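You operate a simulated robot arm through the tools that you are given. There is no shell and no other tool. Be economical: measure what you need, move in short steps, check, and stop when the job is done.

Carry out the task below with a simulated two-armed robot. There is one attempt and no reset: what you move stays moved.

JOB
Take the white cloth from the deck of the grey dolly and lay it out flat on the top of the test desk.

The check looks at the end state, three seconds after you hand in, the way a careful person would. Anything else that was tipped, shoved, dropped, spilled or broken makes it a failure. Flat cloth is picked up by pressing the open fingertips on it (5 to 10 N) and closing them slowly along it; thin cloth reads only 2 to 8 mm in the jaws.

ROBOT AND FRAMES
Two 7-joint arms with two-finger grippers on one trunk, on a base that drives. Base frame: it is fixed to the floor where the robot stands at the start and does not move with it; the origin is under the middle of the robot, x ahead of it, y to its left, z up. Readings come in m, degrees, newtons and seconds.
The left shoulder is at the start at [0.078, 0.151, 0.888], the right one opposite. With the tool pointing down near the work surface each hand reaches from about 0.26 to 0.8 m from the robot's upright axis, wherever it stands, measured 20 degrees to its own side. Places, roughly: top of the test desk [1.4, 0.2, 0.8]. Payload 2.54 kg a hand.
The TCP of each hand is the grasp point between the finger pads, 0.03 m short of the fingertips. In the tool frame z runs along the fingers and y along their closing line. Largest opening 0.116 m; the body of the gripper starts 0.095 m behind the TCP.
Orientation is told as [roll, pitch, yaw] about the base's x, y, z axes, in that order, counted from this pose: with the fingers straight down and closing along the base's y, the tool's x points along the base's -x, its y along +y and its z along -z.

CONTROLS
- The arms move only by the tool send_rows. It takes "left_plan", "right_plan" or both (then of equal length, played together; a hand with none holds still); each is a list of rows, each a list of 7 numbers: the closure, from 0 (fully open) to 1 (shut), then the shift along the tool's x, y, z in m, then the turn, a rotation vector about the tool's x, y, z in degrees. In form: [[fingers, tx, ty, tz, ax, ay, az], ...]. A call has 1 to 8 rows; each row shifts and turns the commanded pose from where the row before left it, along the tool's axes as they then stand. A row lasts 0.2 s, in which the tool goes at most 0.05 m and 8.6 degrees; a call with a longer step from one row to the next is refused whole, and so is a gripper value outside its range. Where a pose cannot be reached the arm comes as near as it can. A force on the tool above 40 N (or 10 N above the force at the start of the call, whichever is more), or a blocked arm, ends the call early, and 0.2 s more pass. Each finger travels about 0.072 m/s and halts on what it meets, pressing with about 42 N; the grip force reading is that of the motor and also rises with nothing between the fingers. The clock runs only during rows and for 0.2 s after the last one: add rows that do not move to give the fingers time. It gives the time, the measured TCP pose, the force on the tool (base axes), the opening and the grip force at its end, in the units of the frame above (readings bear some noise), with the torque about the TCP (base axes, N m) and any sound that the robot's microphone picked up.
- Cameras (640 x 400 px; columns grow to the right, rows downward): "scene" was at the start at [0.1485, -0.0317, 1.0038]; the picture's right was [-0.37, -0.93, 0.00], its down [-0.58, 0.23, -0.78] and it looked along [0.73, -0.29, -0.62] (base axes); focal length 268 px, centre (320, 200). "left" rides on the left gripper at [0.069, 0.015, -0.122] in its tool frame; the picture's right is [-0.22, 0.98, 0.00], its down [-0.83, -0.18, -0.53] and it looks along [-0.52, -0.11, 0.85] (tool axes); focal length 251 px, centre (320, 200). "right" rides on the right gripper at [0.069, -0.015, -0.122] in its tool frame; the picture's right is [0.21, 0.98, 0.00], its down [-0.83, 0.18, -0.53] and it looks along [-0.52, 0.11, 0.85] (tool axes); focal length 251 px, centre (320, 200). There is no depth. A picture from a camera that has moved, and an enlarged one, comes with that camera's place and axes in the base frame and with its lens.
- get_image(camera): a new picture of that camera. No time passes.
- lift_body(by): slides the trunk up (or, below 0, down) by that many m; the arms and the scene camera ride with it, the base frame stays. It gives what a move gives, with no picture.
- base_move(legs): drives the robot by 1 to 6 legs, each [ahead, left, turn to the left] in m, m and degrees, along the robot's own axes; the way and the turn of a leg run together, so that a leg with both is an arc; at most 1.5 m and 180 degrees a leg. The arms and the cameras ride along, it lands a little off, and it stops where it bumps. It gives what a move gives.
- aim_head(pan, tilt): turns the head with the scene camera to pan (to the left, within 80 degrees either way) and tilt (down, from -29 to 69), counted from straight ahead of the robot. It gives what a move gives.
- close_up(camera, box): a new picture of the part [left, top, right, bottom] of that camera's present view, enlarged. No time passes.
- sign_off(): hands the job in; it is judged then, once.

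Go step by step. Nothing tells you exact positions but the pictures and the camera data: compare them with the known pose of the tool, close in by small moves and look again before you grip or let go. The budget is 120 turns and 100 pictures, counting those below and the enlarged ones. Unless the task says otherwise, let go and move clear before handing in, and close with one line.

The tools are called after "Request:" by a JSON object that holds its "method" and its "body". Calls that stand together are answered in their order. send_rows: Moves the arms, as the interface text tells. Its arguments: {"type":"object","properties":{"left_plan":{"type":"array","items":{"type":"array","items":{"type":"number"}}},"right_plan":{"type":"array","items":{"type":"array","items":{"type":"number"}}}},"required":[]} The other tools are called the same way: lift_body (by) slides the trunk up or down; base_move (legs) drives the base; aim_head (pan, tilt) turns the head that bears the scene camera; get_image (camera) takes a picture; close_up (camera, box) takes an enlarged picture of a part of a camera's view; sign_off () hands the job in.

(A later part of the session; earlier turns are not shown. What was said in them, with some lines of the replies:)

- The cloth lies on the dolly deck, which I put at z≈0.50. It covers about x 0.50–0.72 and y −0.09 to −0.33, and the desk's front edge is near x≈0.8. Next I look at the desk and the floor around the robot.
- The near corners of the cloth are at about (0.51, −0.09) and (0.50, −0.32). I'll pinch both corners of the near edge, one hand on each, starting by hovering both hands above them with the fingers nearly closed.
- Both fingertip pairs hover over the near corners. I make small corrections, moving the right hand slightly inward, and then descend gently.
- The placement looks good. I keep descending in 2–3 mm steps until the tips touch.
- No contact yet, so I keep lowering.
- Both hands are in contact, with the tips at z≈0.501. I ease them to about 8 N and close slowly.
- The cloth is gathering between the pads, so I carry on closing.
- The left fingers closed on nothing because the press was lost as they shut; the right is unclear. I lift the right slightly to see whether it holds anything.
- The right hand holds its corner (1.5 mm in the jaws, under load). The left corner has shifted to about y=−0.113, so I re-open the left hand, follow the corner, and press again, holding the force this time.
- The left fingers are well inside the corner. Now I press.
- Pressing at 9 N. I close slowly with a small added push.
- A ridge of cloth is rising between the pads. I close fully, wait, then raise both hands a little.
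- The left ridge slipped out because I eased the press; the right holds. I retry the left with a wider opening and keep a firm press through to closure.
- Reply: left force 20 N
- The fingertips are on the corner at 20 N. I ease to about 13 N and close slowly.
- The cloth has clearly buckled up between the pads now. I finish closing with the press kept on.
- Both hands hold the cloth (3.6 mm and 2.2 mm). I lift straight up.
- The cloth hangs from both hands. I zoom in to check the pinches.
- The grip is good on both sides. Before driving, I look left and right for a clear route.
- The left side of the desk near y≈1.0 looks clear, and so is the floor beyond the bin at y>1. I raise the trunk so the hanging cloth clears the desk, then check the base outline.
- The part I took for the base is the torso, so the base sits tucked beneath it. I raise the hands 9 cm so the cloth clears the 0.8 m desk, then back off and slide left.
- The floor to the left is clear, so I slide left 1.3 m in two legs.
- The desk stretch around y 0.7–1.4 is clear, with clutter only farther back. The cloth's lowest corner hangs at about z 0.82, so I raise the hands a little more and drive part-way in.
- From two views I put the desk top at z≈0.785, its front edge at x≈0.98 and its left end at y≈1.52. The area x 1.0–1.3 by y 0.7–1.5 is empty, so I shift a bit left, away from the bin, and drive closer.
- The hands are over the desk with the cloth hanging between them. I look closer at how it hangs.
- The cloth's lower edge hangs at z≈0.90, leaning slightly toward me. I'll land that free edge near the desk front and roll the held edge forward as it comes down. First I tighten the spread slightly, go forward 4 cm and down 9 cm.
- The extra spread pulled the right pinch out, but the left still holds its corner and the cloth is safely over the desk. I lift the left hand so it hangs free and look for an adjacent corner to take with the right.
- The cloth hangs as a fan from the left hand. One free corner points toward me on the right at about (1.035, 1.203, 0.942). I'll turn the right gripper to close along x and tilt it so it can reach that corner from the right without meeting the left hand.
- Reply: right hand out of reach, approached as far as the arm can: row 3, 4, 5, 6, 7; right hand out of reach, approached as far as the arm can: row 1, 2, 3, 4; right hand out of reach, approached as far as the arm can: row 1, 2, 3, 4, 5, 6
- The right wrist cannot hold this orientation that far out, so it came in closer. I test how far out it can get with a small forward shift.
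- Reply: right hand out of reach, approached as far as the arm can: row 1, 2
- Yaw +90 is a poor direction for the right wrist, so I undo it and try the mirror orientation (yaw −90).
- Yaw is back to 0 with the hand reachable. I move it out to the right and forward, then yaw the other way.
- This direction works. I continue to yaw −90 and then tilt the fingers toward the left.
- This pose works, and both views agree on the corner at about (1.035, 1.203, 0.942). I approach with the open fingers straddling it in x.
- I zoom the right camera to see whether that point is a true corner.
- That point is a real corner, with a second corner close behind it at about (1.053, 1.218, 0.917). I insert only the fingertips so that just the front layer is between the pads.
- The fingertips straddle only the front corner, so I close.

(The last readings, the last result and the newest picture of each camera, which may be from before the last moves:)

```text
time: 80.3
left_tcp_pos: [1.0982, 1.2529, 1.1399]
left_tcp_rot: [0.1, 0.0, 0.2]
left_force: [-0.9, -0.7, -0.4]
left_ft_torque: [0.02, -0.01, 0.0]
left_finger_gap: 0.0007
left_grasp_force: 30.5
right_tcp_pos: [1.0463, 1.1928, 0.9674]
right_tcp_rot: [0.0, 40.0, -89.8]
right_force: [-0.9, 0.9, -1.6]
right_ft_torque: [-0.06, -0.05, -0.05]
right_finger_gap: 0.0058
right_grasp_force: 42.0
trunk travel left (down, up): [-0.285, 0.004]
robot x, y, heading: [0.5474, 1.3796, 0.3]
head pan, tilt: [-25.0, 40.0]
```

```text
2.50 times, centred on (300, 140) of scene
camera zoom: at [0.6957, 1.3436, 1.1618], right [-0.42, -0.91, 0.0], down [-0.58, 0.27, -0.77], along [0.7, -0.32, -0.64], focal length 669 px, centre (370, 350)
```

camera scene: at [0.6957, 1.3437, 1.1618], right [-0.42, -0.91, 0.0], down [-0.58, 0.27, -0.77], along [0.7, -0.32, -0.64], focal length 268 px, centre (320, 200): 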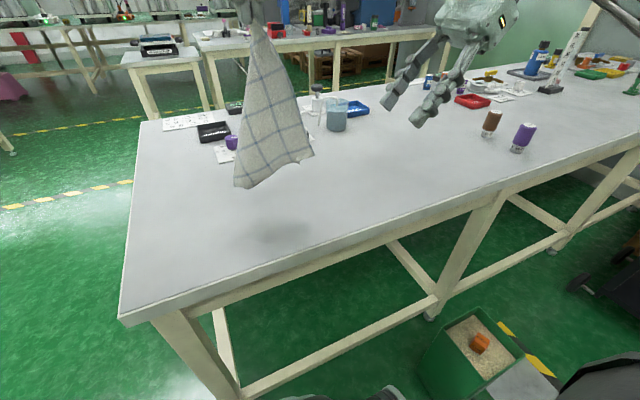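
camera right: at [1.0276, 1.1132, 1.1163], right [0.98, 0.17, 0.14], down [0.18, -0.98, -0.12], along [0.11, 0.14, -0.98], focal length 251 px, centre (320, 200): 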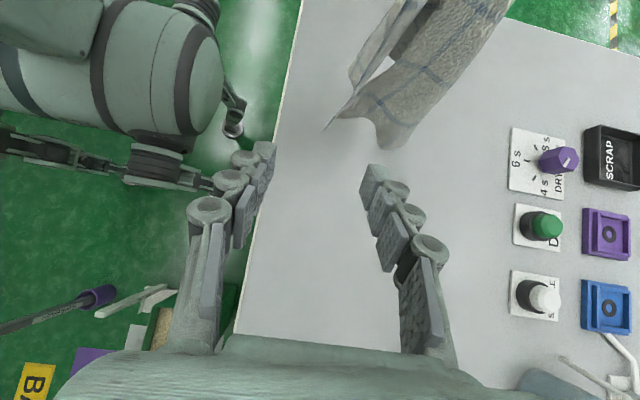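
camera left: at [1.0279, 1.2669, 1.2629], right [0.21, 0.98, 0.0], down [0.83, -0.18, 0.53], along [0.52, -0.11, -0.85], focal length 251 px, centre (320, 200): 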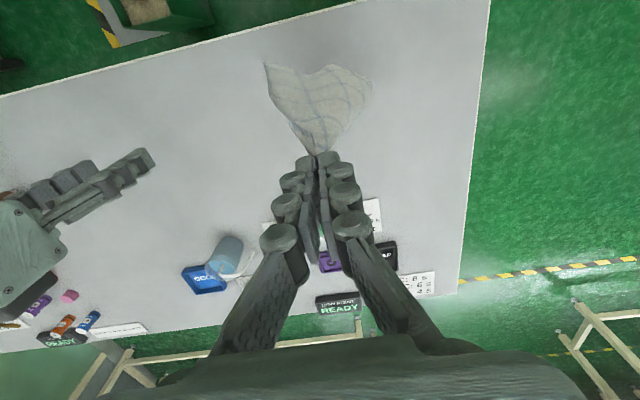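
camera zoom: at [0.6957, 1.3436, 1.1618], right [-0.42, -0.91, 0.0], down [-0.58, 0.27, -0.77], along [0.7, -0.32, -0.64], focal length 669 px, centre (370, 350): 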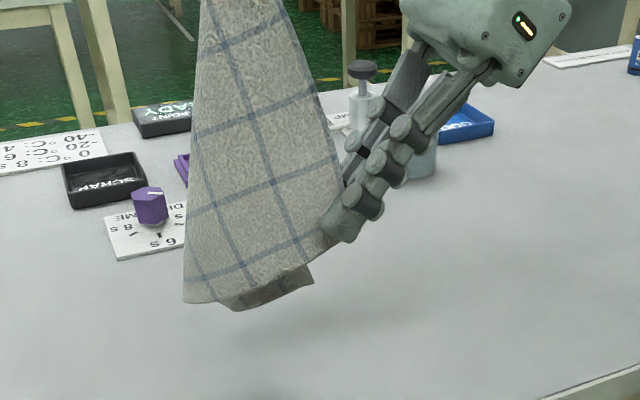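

A firm grip of 5.8 mm, with the other corner hanging free below. I swing the right hand up and right until that edge is level with the left hand, keeping the separation under 0.18 m.

Request:
{"method": "send_rows", "body": {"right_plan": [[1.0, 0.0006, 0.00625, -0.0266, 0, 0, 0], [1.0, 0.0006, 0.00625, -0.0266, 0, 0, 0], [1.0, 0.0006, 0.00625, -0.0266, 0, 0, 0], [1.0, 0.0006, 0.00625, -0.0266, 0, 0, 0], [1.0, 0.0006, 0.00625, -0.0266, 0, 0, 0], [1.0, 0.0006, 0.00625, -0.0266, 0, 0, 0], [1.0, 0.0006, 0.00625, -0.0266, 0, 0, 0], [1.0, 0, 0, 0, 0, 0, 0]]}}

Request:
{"method": "get_image", "body": {"camera": "scene"}}

Request:
{"method": "get_image", "body": {"camera": "right"}}

```text
time: 82.1
left_tcp_pos: [1.0986, 1.2543, 1.1406]
left_tcp_rot: [0.0, 0.0, 0.2]
left_force: [0.1, 0.4, -0.5]
left_ft_torque: [0.0, -0.01, 0.03]
left_finger_gap: 0.0009
left_grasp_force: 30.5
right_tcp_pos: [1.0891, 1.0768, 1.1125]
right_tcp_rot: [-0.1, 39.9, -89.7]
right_force: [-0.6, 0.6, -1.8]
right_ft_torque: [-0.03, 0.01, 0.02]
right_finger_gap: 0.0023
right_grasp_force: 28.6
trunk travel left (down, up): [-0.285, 0.004]
robot x, y, heading: [0.5473, 1.3802, 0.0]
head pan, tilt: [-25.0, 40.0]
```

```text
43 pictures are left
camera scene: at [0.6957, 1.3435, 1.1618], right [-0.42, -0.91, 0.0], down [-0.58, 0.27, -0.77], along [0.7, -0.32, -0.64], focal length 268 px, centre (320, 200)
```

scene: 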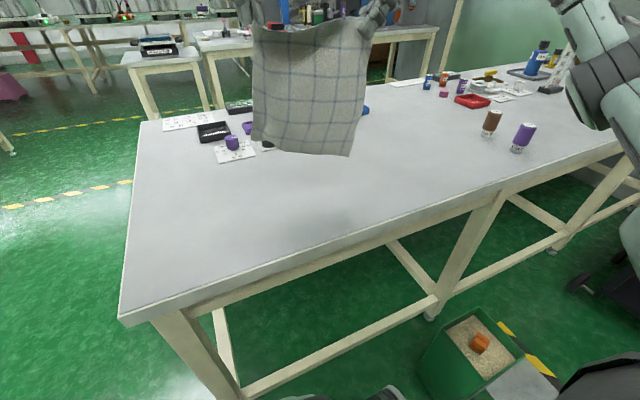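

```text
42 pictures are left
camera right: at [1.0743, 1.0502, 1.2504], right [0.98, 0.17, 0.14], down [0.19, -0.97, -0.12], along [0.11, 0.15, -0.98], focal length 251 px, centre (320, 200)
```

right: 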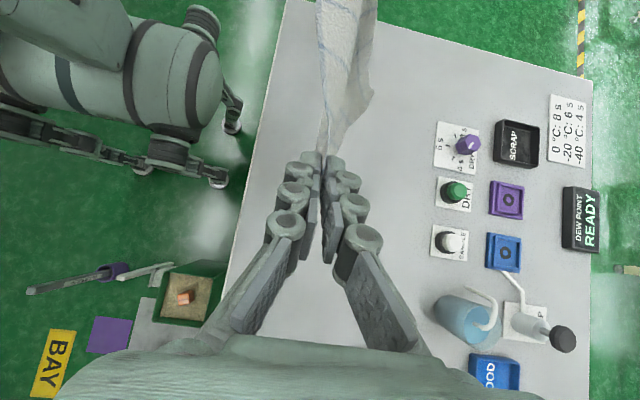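

The cloth now hangs open from two corners. I creep both hands forward to test reach before laying it down.

Request:
{"method": "send_rows", "body": {"left_plan": [[1.0, -0.02, 0, 0, 0, 0, 0], [1.0, -0.02, 0, 0, 0, 0, 0], [1.0, 0, 0, 0, 0, 0, 0]], "right_plan": [[1.0, 0.007, 0.025, -0.008, 0, 0, 0], [1.0, 0.004, 0.022, -0.005, 0, 0, 0], [1.0, 0, 0, 0, 0, 0, 0]]}}

Request:
{"method": "send_rows", "body": {"left_plan": [[1.0, -0.02, 0, 0, 0, 0, 0], [1.0, -0.02, 0, 0, 0, 0, 0], [1.0, 0, 0, 0, 0, 0, 0]], "right_plan": [[1.0, 0, 0.02, 0, 0, 0, 0], [1.0, 0, 0.02, 0, 0, 0, 0], [1.0, 0, 0, 0, 0, 0, 0]]}}

```text
time: 82.9
left_tcp_pos: [1.1272, 1.2535, 1.1409]
left_tcp_rot: [0.0, -0.2, 0.3]
left_force: [0.4, -0.2, -0.4]
left_ft_torque: [0.01, -0.05, -0.01]
left_finger_gap: 0.0009
left_grasp_force: 30.8
left hand out of reach, approached as far as the arm can: row 2
right_tcp_pos: [1.1383, 1.0767, 1.1313]
right_tcp_rot: [0.0, 40.0, -89.9]
right_force: [0.8, -0.9, 2.4]
right_ft_torque: [0.01, -0.07, -0.1]
right_finger_gap: 0.0029
right_grasp_force: 38.7
trunk travel left (down, up): [-0.285, 0.004]
robot x, y, heading: [0.5526, 1.3787, 0.5]
head pan, tilt: [-25.0, 40.0]
```

```text
time: 83.7
left_tcp_pos: [1.1419, 1.2637, 1.1333]
left_tcp_rot: [0.0, 0.0, 0.2]
left_force: [0.1, 0.0, 0.5]
left_ft_torque: [-0.01, 0.01, -0.02]
left_finger_gap: 0.0008
left_grasp_force: 30.5
left hand out of reach, approached as far as the arm can: row 1, 2
right_tcp_pos: [1.1787, 1.076, 1.1302]
right_tcp_rot: [0.0, 40.0, -89.9]
right_force: [0.0, -2.5, 2.3]
right_ft_torque: [0.01, 0.05, 0.05]
right_finger_gap: 0.0009
right_grasp_force: 34.6
trunk travel left (down, up): [-0.285, 0.004]
robot x, y, heading: [0.5502, 1.3773, -0.1]
head pan, tilt: [-25.0, 40.0]
```

At this height the left hand is at its reach limit, but lower it will go further. So I'll lay away from me: bring the hands back to x≈1.065, land the free edge there, then go forward while lowering.

Request:
{"method": "send_rows", "body": {"left_plan": [[1.0, 0.015, 0, 0, 0, 0, 0], [1.0, 0.02, 0, 0, 0, 0, 0], [1.0, 0.02, 0, 0, 0, 0, 0], [1.0, 0.02, 0, 0, 0, 0, 0], [1.0, 0, 0, 0, 0, 0, 0]], "right_plan": [[1.0, 0.0061, -0.03, 0.0051, 0, 0, 0], [1.0, 0, -0.028, 0, 0, 0, 0], [1.0, 0, -0.028, 0, 0, 0, 0], [1.0, 0, -0.027, 0, 0, 0, 0], [1.0, 0, 0, 0, 0, 0, 0]]}}

Request:
{"method": "get_image", "body": {"camera": "scene"}}

```text
time: 84.9
left_tcp_pos: [1.0668, 1.2633, 1.1338]
left_tcp_rot: [0.0, 0.0, 0.3]
left_force: [1.6, -0.8, 0.0]
left_ft_torque: [-0.03, 0.01, 0.02]
left_finger_gap: 0.0005
left_grasp_force: 29.5
right_tcp_pos: [1.0642, 1.083, 1.1314]
right_tcp_rot: [0.0, 40.0, -89.8]
right_force: [0.3, -1.7, 0.9]
right_ft_torque: [-0.02, 0.03, 0.01]
right_finger_gap: 0.0005
right_grasp_force: 30.3
trunk travel left (down, up): [-0.285, 0.004]
robot x, y, heading: [0.5502, 1.3773, 0.1]
head pan, tilt: [-25.0, 40.0]
```

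```text
41 pictures are left
camera scene: at [0.6959, 1.3436, 1.1618], right [-0.42, -0.91, 0.0], down [-0.58, 0.27, -0.77], along [0.7, -0.32, -0.64], focal length 268 px, centre (320, 200)
```

scene: 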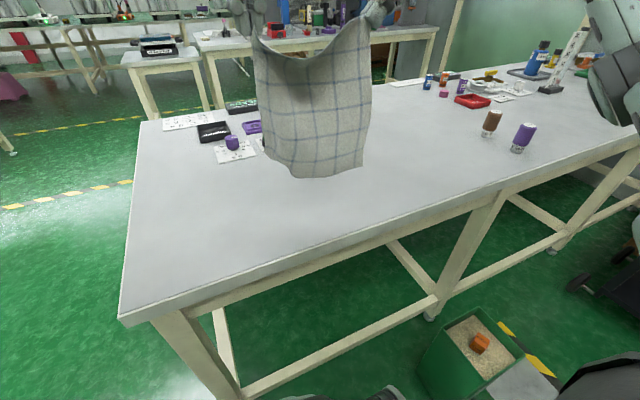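

Still held well. I spread the right hand slightly to take out the sag and lower 10 cm so the free edge is just at the desk.

Request:
{"method": "send_rows", "body": {"left_plan": [[1.0, 0, 0, 0.025, 0, 0, 0], [1.0, 0, 0, 0.025, 0, 0, 0], [1.0, 0, 0, 0.025, 0, 0, 0], [1.0, 0, 0, 0.02, 0, 0, 0], [1.0, 0, 0, 0, 0, 0, 0], [1.0, 0, 0, 0, 0, 0, 0]], "right_plan": [[1.0, -0.0177, 0, 0.0179, 0, 0, 0], [1.0, -0.0177, 0, 0.0179, 0, 0, 0], [1.0, -0.0177, 0, 0.0179, 0, 0, 0], [1.0, -0.0129, 0, 0.0153, 0, 0, 0], [1.0, 0, 0, 0, 0, 0, 0], [1.0, 0, 0, 0, 0, 0, 0]]}}

Request:
{"method": "get_image", "body": {"camera": "scene"}}

Request:
{"method": "get_image", "body": {"camera": "left"}}

```text
time: 86.3
left_tcp_pos: [1.0671, 1.2637, 1.0377]
left_tcp_rot: [0.1, 0.0, 0.4]
left_force: [-0.6, -0.3, -1.6]
left_ft_torque: [-0.04, 0.03, 0.0]
left_finger_gap: 0.0012
left_grasp_force: 30.0
right_tcp_pos: [1.0642, 1.0785, 1.0354]
right_tcp_rot: [0.0, 40.0, -89.7]
right_force: [0.1, 0.2, -0.3]
right_ft_torque: [0.03, -0.02, -0.03]
right_finger_gap: 0.0014
right_grasp_force: 32.1
trunk travel left (down, up): [-0.285, 0.004]
robot x, y, heading: [0.5476, 1.3819, 0.1]
head pan, tilt: [-25.0, 40.0]
```

```text
40 pictures are left
camera scene: at [0.6957, 1.3435, 1.1618], right [-0.42, -0.91, 0.0], down [-0.58, 0.27, -0.77], along [0.7, -0.32, -0.64], focal length 268 px, centre (320, 200)
```

scene: 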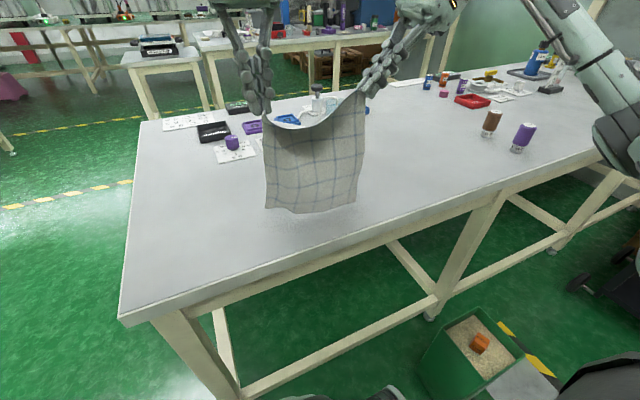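

```text
39 pictures are left
camera left: at [0.9978, 1.2772, 1.1598], right [0.21, 0.98, 0.0], down [0.83, -0.18, 0.53], along [0.52, -0.11, -0.85], focal length 251 px, centre (320, 200)
```

left: 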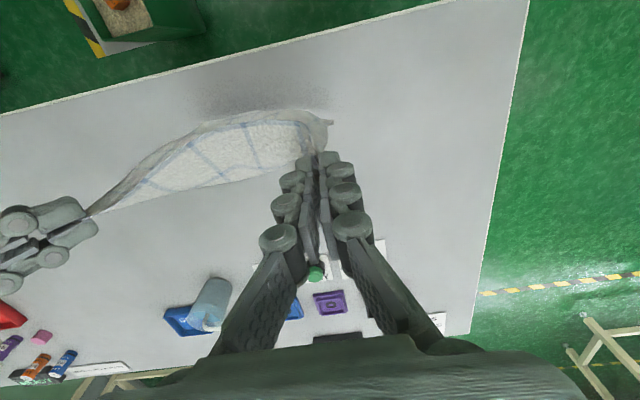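

The free edge is about 3–4 cm above the desk and leans toward me, which suits laying away. I tighten the span slightly, lower to touch and begin moving forward.

Request:
{"method": "send_rows", "body": {"left_plan": [[1.0, 0, 0.002, 0.018, 0, 0, 0], [1.0, 0, 0.002, 0.018, 0, 0, 0], [1.0, -0.026, 0, 0.006, 0, 0, 0], [1.0, -0.026, 0, 0.01, 0, 0, 0], [1.0, 0, 0, 0, 0, 0, 0], [1.0, 0, 0, 0, 0, 0, 0]], "right_plan": [[1.0, -0.0147, 0, 0.0112, 0, 0, 0], [1.0, -0.0147, 0, 0.0112, 0, 0, 0], [1.0, -0.0039, 0.026, 0.0046, 0, 0, 0], [1.0, -0.0064, 0.026, 0.0077, 0, 0, 0], [1.0, 0, 0, 0, 0, 0, 0], [1.0, 0, 0, 0, 0, 0, 0]]}}

Request:
{"method": "get_image", "body": {"camera": "scene"}}

Request:
{"method": "get_image", "body": {"camera": "left"}}

```text
time: 87.7
left_tcp_pos: [1.1204, 1.2675, 0.9853]
left_tcp_rot: [-0.1, 0.0, 0.3]
left_force: [0.1, -0.2, 0.2]
left_ft_torque: [-0.03, -0.02, 0.03]
left_finger_gap: 0.0011
left_grasp_force: 31.2
right_tcp_pos: [1.1172, 1.0712, 0.9831]
right_tcp_rot: [0.0, 40.0, -89.8]
right_force: [-0.5, -1.7, 1.6]
right_ft_torque: [0.01, 0.01, 0.03]
right_finger_gap: 0.0
right_grasp_force: 28.1
trunk travel left (down, up): [-0.285, 0.004]
robot x, y, heading: [0.5471, 1.3784, 0.3]
head pan, tilt: [-25.0, 40.0]
```

```text
38 pictures are left
camera scene: at [0.6958, 1.3435, 1.1618], right [-0.42, -0.91, 0.0], down [-0.58, 0.27, -0.77], along [0.7, -0.32, -0.64], focal length 268 px, centre (320, 200)
```

scene: 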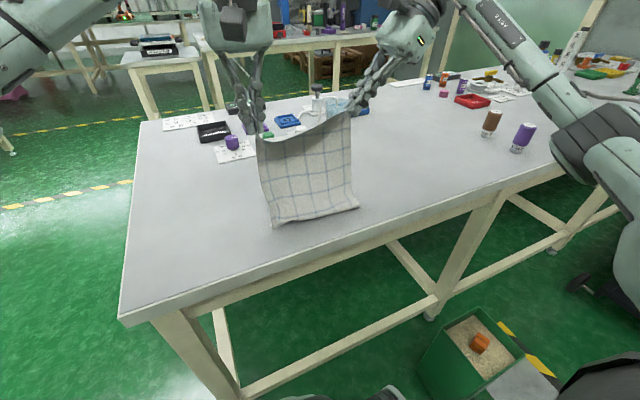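

```text
37 pictures are left
camera left: at [1.0502, 1.2812, 1.108], right [0.21, 0.98, 0.0], down [0.83, -0.18, 0.53], along [0.52, -0.11, -0.85], focal length 251 px, centre (320, 200)
```

left: 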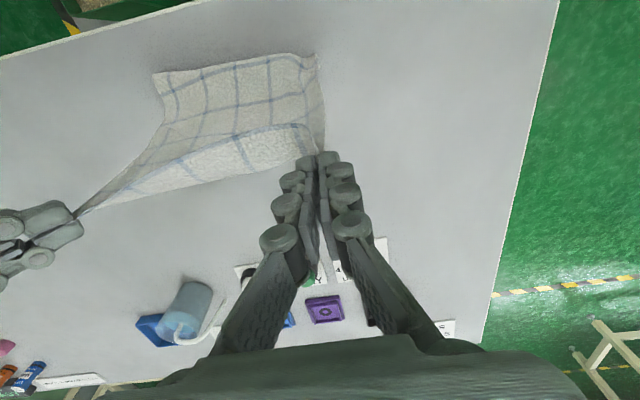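

The free edge lies flat at x≈1.06. I continue the arc forward and down.

Request:
{"method": "send_rows", "body": {"left_plan": [[1.0, -0.022, 0, 0.007, 0, 0, 0], [1.0, -0.023, 0, 0.008, 0, 0, 0], [1.0, -0.03, 0, 0.025, 0, 0, 0], [1.0, -0.025, 0, 0.03, 0, 0, 0], [1.0, -0.02, 0, 0.03, 0, 0, 0], [1.0, 0, 0, 0, 0, 0, 0]], "right_plan": [[1.0, -0.0045, 0.022, 0.0054, 0, 0, 0], [1.0, -0.0051, 0.023, 0.0061, 0, 0, 0], [1.0, -0.0161, 0.03, 0.0192, 0, 0, 0], [1.0, -0.0193, 0.025, 0.023, 0, 0, 0], [1.0, -0.0193, 0.02, 0.023, 0, 0, 0], [1.0, 0, 0, 0, 0, 0, 0]]}}

Request:
{"method": "get_image", "body": {"camera": "scene"}}

Request:
{"method": "get_image", "body": {"camera": "left"}}

```text
time: 89.1
left_tcp_pos: [1.2305, 1.2699, 0.8954]
left_tcp_rot: [0.0, 0.0, 0.2]
left_force: [0.2, -0.1, -0.6]
left_ft_torque: [-0.03, 0.02, 0.0]
left_finger_gap: 0.001
left_grasp_force: 30.4
left hand out of reach, approached as far as the arm can: row 5
right_tcp_pos: [1.2351, 1.0703, 0.8834]
right_tcp_rot: [0.0, 40.0, -89.9]
right_force: [0.0, -0.1, 0.2]
right_ft_torque: [0.01, 0.04, -0.03]
right_finger_gap: 0.0011
right_grasp_force: 33.3
trunk travel left (down, up): [-0.285, 0.004]
robot x, y, heading: [0.5497, 1.3769, 0.1]
head pan, tilt: [-25.0, 40.0]
```

```text
36 pictures are left
camera scene: at [0.6955, 1.3435, 1.1618], right [-0.42, -0.91, 0.0], down [-0.58, 0.27, -0.77], along [0.7, -0.32, -0.64], focal length 268 px, centre (320, 200)
```

scene: 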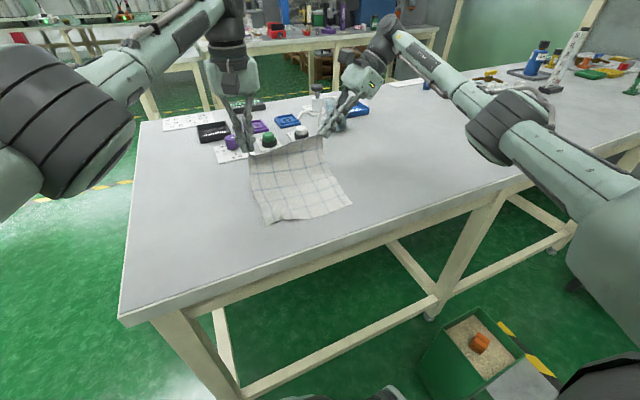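

```text
35 pictures are left
camera left: at [1.1604, 1.2837, 1.0174], right [0.21, 0.98, 0.0], down [0.83, -0.18, 0.53], along [0.52, -0.11, -0.85], focal length 251 px, centre (320, 200)
```

left: 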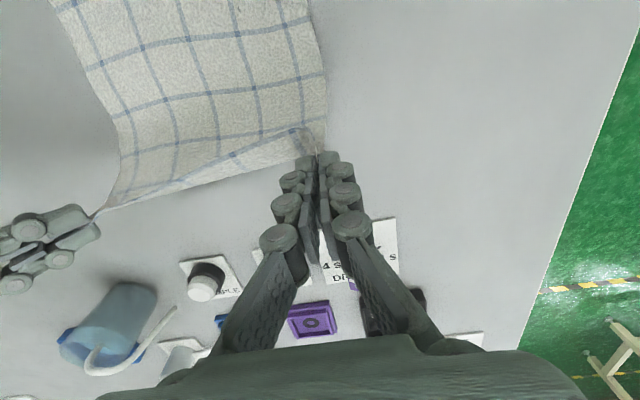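

It is laying out cleanly. The left arm is at its forward limit, so I use the trunk to lower both hands and then nudge the base forward 2 cm to take up the remaining slack.

Request:
{"method": "lift_body", "body": {"by": -0.045}}

Request:
{"method": "base_move", "body": {"legs": [[0.02, 0, 0]]}}

Request:
{"method": "get_image", "body": {"camera": "scene"}}

Request:
{"method": "get_image", "body": {"camera": "left"}}

```text
time: 89.9
left_tcp_pos: [1.2303, 1.2705, 0.8504]
left_tcp_rot: [0.0, 0.0, 0.3]
left_force: [0.5, -0.5, 0.0]
left_ft_torque: [-0.06, 0.01, 0.01]
left_finger_gap: 0.001
left_grasp_force: 31.2
right_tcp_pos: [1.2364, 1.0717, 0.839]
right_tcp_rot: [0.1, 40.1, -89.7]
right_force: [0.6, 0.8, -1.4]
right_ft_torque: [-0.01, -0.01, -0.01]
right_finger_gap: 0.0021
right_grasp_force: 31.8
trunk travel left (down, up): [-0.24, 0.049]
robot x, y, heading: [0.549, 1.3773, 0.1]
head pan, tilt: [-25.0, 40.0]
```

```text
time: 90.7
left_tcp_pos: [1.2507, 1.2701, 0.8507]
left_tcp_rot: [-0.1, 0.0, 0.3]
left_force: [0.1, -0.9, 0.0]
left_ft_torque: [-0.04, 0.02, -0.02]
left_finger_gap: 0.0009
left_grasp_force: 30.9
right_tcp_pos: [1.2563, 1.0707, 0.8376]
right_tcp_rot: [0.0, 39.9, -89.8]
right_force: [-0.5, 0.0, -1.8]
right_ft_torque: [0.04, -0.01, 0.0]
right_finger_gap: 0.0018
right_grasp_force: 33.4
trunk travel left (down, up): [-0.24, 0.049]
robot x, y, heading: [0.571, 1.3748, 0.2]
head pan, tilt: [-25.0, 40.0]
```

```text
34 pictures are left
camera scene: at [0.716, 1.3435, 1.1167], right [-0.42, -0.91, 0.0], down [-0.58, 0.27, -0.77], along [0.7, -0.32, -0.64], focal length 268 px, centre (320, 200)
```

scene: 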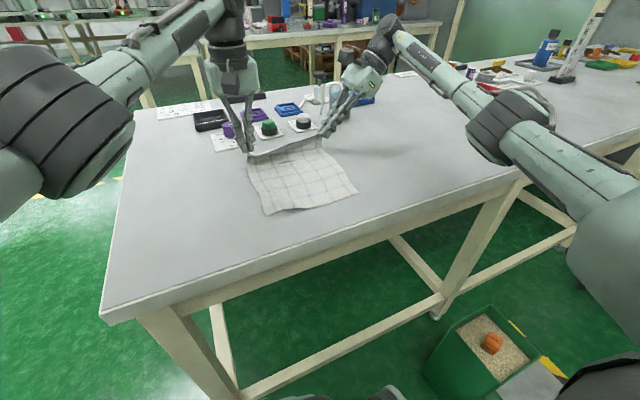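

```text
33 pictures are left
camera left: at [1.1807, 1.2839, 0.972], right [0.21, 0.98, 0.0], down [0.83, -0.18, 0.53], along [0.52, -0.11, -0.85], focal length 251 px, centre (320, 200)
```

left: 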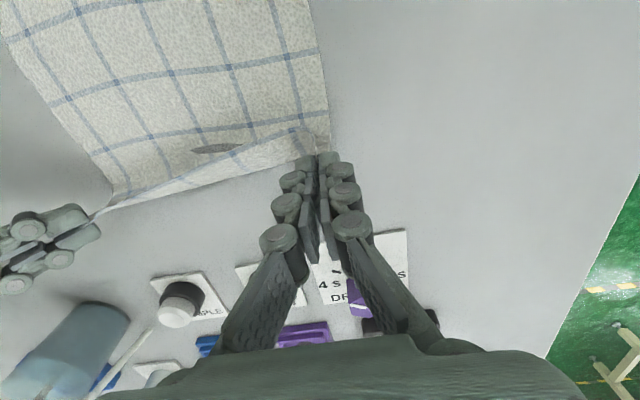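

There is a little slack left near the held edge. I go nearly to the surface and forward another 1.5 cm.

Request:
{"method": "send_rows", "body": {"right_plan": [[1.0, 0.0051, 0, -0.0061, 0, 0, 0], [1.0, 0, 0, 0, 0, 0, 0]]}}

Request:
{"method": "lift_body", "body": {"by": -0.02}}

Request:
{"method": "base_move", "body": {"legs": [[0.015, 0, 0]]}}

Request:
{"method": "get_image", "body": {"camera": "left"}}

Request:
{"method": "close_up", "body": {"camera": "scene", "box": [200, 90, 400, 230]}}

```text
time: 91.3
left_tcp_pos: [1.251, 1.269, 0.8502]
left_tcp_rot: [0.0, 0.0, 0.2]
left_force: [-0.1, -0.1, 0.2]
left_ft_torque: [-0.02, -0.01, -0.01]
left_finger_gap: 0.0007
left_grasp_force: 31.0
right_tcp_pos: [1.2553, 1.0701, 0.8454]
right_tcp_rot: [0.0, 40.0, -89.7]
right_force: [-0.2, 1.0, 0.1]
right_ft_torque: [0.03, -0.01, 0.05]
right_finger_gap: 0.0016
right_grasp_force: 31.7
trunk travel left (down, up): [-0.24, 0.049]
robot x, y, heading: [0.5674, 1.3784, -0.0]
head pan, tilt: [-25.0, 40.0]
```

```text
time: 92.0
left_tcp_pos: [1.2505, 1.2701, 0.8307]
left_tcp_rot: [0.0, 0.0, 0.3]
left_force: [-0.6, -0.4, -0.7]
left_ft_torque: [-0.02, 0.0, -0.02]
left_finger_gap: 0.001
left_grasp_force: 30.6
right_tcp_pos: [1.2563, 1.0704, 0.827]
right_tcp_rot: [0.0, 40.1, -89.8]
right_force: [-0.7, -0.3, -0.3]
right_ft_torque: [0.01, 0.01, -0.04]
right_finger_gap: 0.001
right_grasp_force: 29.3
trunk travel left (down, up): [-0.22, 0.069]
robot x, y, heading: [0.5734, 1.3772, 0.3]
head pan, tilt: [-25.0, 40.0]
```

```text
time: 92.8
left_tcp_pos: [1.2651, 1.2711, 0.8308]
left_tcp_rot: [0.1, 0.0, 0.4]
left_force: [-0.3, -0.3, -1.0]
left_ft_torque: [-0.02, -0.01, -0.01]
left_finger_gap: 0.0009
left_grasp_force: 30.5
right_tcp_pos: [1.271, 1.0707, 0.8256]
right_tcp_rot: [0.0, 39.9, -89.8]
right_force: [0.5, -0.9, 0.7]
right_ft_torque: [0.03, -0.02, -0.03]
right_finger_gap: 0.0
right_grasp_force: 29.6
trunk travel left (down, up): [-0.22, 0.069]
robot x, y, heading: [0.583, 1.3789, -0.1]
head pan, tilt: [-25.0, 40.0]
```

```text
32 pictures are left
camera left: at [1.1954, 1.2839, 0.9522], right [0.21, 0.98, 0.0], down [0.83, -0.18, 0.53], along [0.52, -0.11, -0.85], focal length 251 px, centre (320, 200)
```

left: 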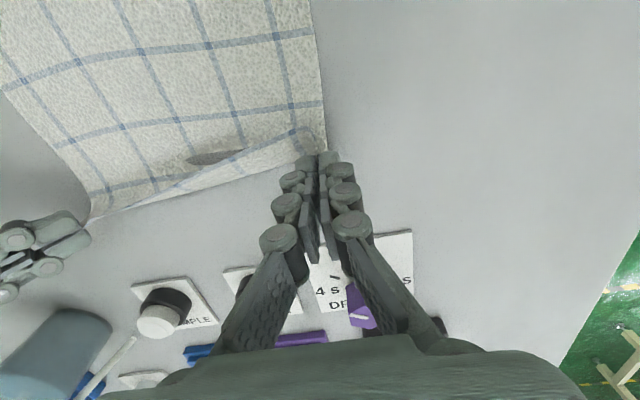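

```text
2.86 times, centred on (300, 160) of scene
camera zoom: at [0.7306, 1.3436, 1.0967], right [-0.42, -0.91, 0.0], down [-0.58, 0.27, -0.77], along [0.7, -0.32, -0.64], focal length 764 px, centre (377, 314)
```

zoom: 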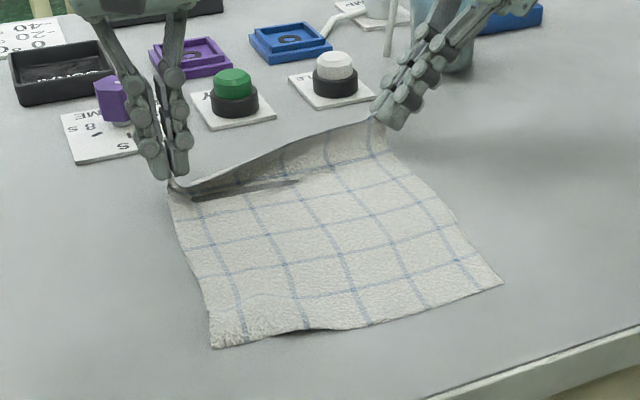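

The cloth is spread with its near edge flat, and only the two held corners are still pinched. I lower the last bit and open both hands gently.

Request:
{"method": "send_rows", "body": {"left_plan": [[1.0, 0, 0, 0.006, 0, 0, 0], [1.0, 0, 0, 0.005, 0, 0, 0], [0.97, 0, 0, 0, 0, 0, 0], [0.94, 0, 0, 0, 0, 0, 0], [0.9, 0, 0, 0, 0, 0, 0], [0.85, 0, 0, 0, 0, 0, 0], [0.8, 0, 0, 0, 0, 0, 0]], "right_plan": [[1.0, -0.0026, 0, 0.0031, 0, 0, 0], [1.0, -0.0026, 0, 0.0031, 0, 0, 0], [0.97, 0, 0, 0, 0, 0, 0], [0.94, 0, 0, 0, 0, 0, 0], [0.9, 0, 0, 0, 0, 0, 0], [0.85, 0, 0, 0, 0, 0, 0], [0.8, 0, 0, 0, 0, 0, 0]]}}

Request:
{"method": "get_image", "body": {"camera": "left"}}

Request:
{"method": "close_up", "body": {"camera": "scene", "box": [200, 90, 400, 230]}}

```text
time: 94.4
left_tcp_pos: [1.2663, 1.2705, 0.8197]
left_tcp_rot: [0.0, 0.0, 0.3]
left_force: [-1.0, 0.0, 0.6]
left_ft_torque: [0.0, -0.02, -0.01]
left_finger_gap: 0.0233
left_grasp_force: 0.0
right_tcp_pos: [1.271, 1.0702, 0.8182]
right_tcp_rot: [0.0, 40.0, -89.8]
right_force: [0.5, 0.8, 0.0]
right_ft_torque: [0.05, -0.01, -0.01]
right_finger_gap: 0.0232
right_grasp_force: 0.0
trunk travel left (down, up): [-0.22, 0.069]
robot x, y, heading: [0.5859, 1.3767, 0.4]
head pan, tilt: [-25.0, 40.0]
```

```text
30 pictures are left
camera left: at [1.1952, 1.284, 0.9417], right [0.21, 0.98, 0.0], down [0.83, -0.18, 0.53], along [0.52, -0.11, -0.85], focal length 251 px, centre (320, 200)
```

left: 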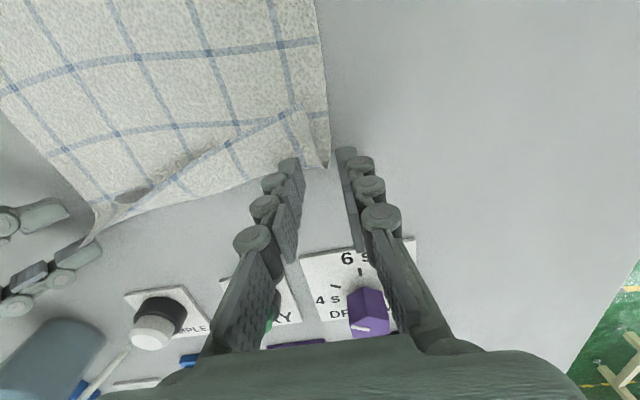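

```text
2.86 times, centred on (300, 160) of scene
camera zoom: at [0.7303, 1.3437, 1.0968], right [-0.42, -0.91, 0.0], down [-0.58, 0.27, -0.77], along [0.7, -0.32, -0.64], focal length 764 px, centre (377, 314)
```

zoom: 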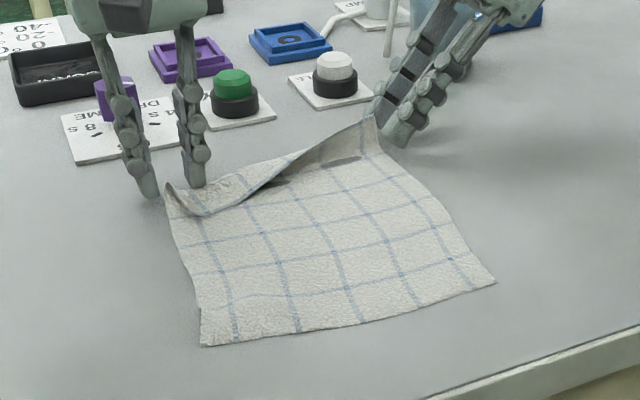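

Both hands have let go. The far edge still has a turned-over strip, so I retreat both hands and look at how it settles.

Request:
{"method": "send_rows", "body": {"left_plan": [[0.8, 0, 0, -0.02, 0, 0, 0], [0.8, 0, 0, -0.03, 0, 0, 0], [0.8, 0.03, 0.01, -0.03, 0, 0, 0], [0.8, 0.03, 0.03, 0, 0, 0, 0], [0.8, 0, 0.03, 0, 0, 0, 0]], "right_plan": [[0.7, 0, 0, -0.02, 0, 0, 0], [0.7, 0, 0, -0.03, 0, 0, 0], [0.7, 0, 0, -0.03, 0, 0, 0], [0.7, 0, 0, -0.03, 0, 0, 0], [0.7, 0, 0, 0, 0, 0, 0]]}}

Request:
{"method": "get_image", "body": {"camera": "left"}}

Request:
{"method": "close_up", "body": {"camera": "scene", "box": [200, 90, 400, 230]}}

```text
time: 95.6
left_tcp_pos: [1.2015, 1.3428, 0.8878]
left_tcp_rot: [0.1, 0.0, 0.4]
left_force: [-0.1, 0.8, -0.1]
left_ft_torque: [-0.01, 0.0, -0.02]
left_finger_gap: 0.0231
left_grasp_force: 0.0
left hand out of reach, approached as far as the arm can: row 2
right_tcp_pos: [1.2708, 1.0003, 0.9027]
right_tcp_rot: [0.1, 39.9, -89.7]
right_force: [-0.6, 0.1, -0.5]
right_ft_torque: [-0.03, -0.01, 0.01]
right_finger_gap: 0.0346
right_grasp_force: 0.1
trunk travel left (down, up): [-0.22, 0.069]
robot x, y, heading: [0.584, 1.3792, -0.0]
head pan, tilt: [-25.0, 40.0]
```

```text
28 pictures are left
camera left: at [1.1314, 1.3555, 1.011], right [0.21, 0.98, 0.0], down [0.83, -0.18, 0.53], along [0.52, -0.11, -0.85], focal length 251 px, centre (320, 200)
```

left: 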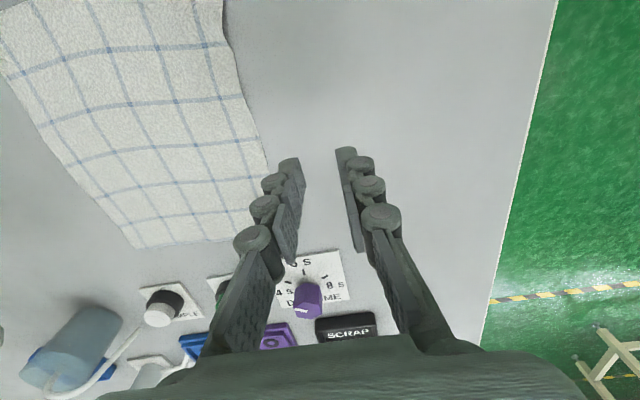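

```text
2.86 times, centred on (300, 160) of scene
camera zoom: at [0.7303, 1.3436, 1.0967], right [-0.42, -0.91, 0.0], down [-0.58, 0.27, -0.77], along [0.7, -0.32, -0.64], focal length 764 px, centre (377, 314)
```

zoom: 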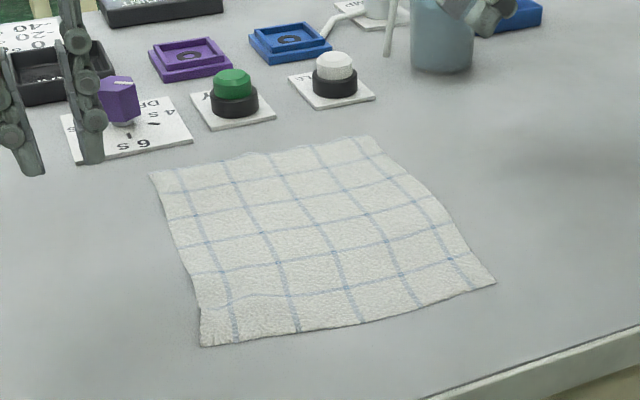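

The cloth has sprung out fully flat, clear of the cards and the desk edge. I raise the trunk, back off a little so the hands are clear, and take a final look.

Request:
{"method": "lift_body", "body": {"by": 0.065}}

Request:
{"method": "base_move", "body": {"legs": [[-0.2, 0, 0]]}}

Request:
{"method": "get_image", "body": {"camera": "scene"}}

Request:
{"method": "get_image", "body": {"camera": "left"}}

```text
time: 96.6
left_tcp_pos: [1.2007, 1.3417, 0.9539]
left_tcp_rot: [0.0, 0.0, 0.4]
left_force: [0.0, -0.6, -1.7]
left_ft_torque: [-0.02, 0.0, 0.01]
left_finger_gap: 0.0232
left_grasp_force: 0.0
right_tcp_pos: [1.2714, 1.0002, 0.9658]
right_tcp_rot: [0.0, 40.0, -89.7]
right_force: [-0.9, -0.2, 0.2]
right_ft_torque: [0.03, 0.03, 0.0]
right_finger_gap: 0.0349
right_grasp_force: 0.0
trunk travel left (down, up): [-0.285, 0.004]
robot x, y, heading: [0.5851, 1.3784, 0.2]
head pan, tilt: [-25.0, 40.0]
```

```text
time: 98.2
left_tcp_pos: [1.0037, 1.34, 0.955]
left_tcp_rot: [0.0, 0.1, 0.4]
left_force: [0.6, -0.9, 0.5]
left_ft_torque: [-0.02, -0.02, -0.03]
left_finger_gap: 0.0232
left_grasp_force: 0.0
right_tcp_pos: [1.0722, 0.9994, 0.9674]
right_tcp_rot: [0.1, 40.0, -89.8]
right_force: [-1.0, -0.5, 0.4]
right_ft_torque: [-0.04, 0.03, -0.02]
right_finger_gap: 0.0349
right_grasp_force: 0.0
trunk travel left (down, up): [-0.285, 0.004]
robot x, y, heading: [0.3845, 1.3772, 0.2]
head pan, tilt: [-25.0, 40.0]
```

```text
26 pictures are left
camera scene: at [0.5316, 1.3429, 1.1619], right [-0.42, -0.91, 0.0], down [-0.58, 0.27, -0.77], along [0.7, -0.32, -0.64], focal length 268 px, centre (320, 200)
```

scene: 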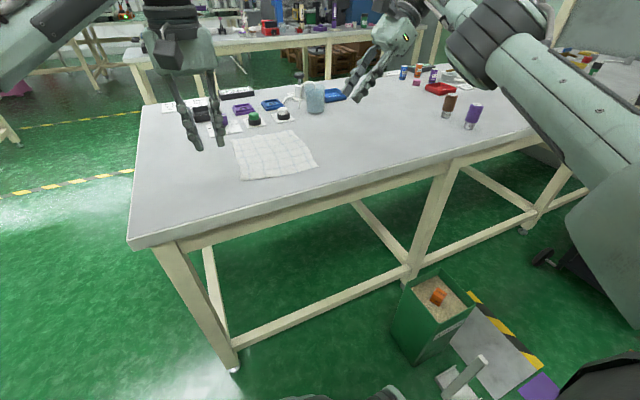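

```text
25 pictures are left
camera left: at [0.9331, 1.3544, 1.0767], right [0.21, 0.98, 0.0], down [0.83, -0.18, 0.53], along [0.52, -0.11, -0.85], focal length 251 px, centre (320, 200)
```

left: 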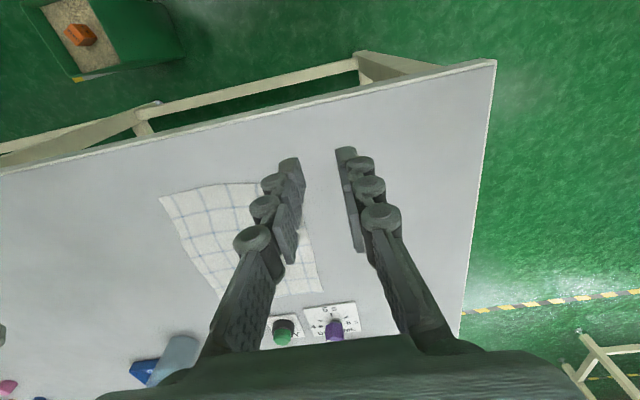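

The cloth lies flat on the desk, nothing else was disturbed, and both hands are clear. I hand in.

Request:
{"method": "sign_off", "body": {}}

```text
The job is handed in.
```

The white cloth is off the dolly and lying flat and unfolded on the test desk; in the last pictures nothing else looked disturbed, and both hands are clear.
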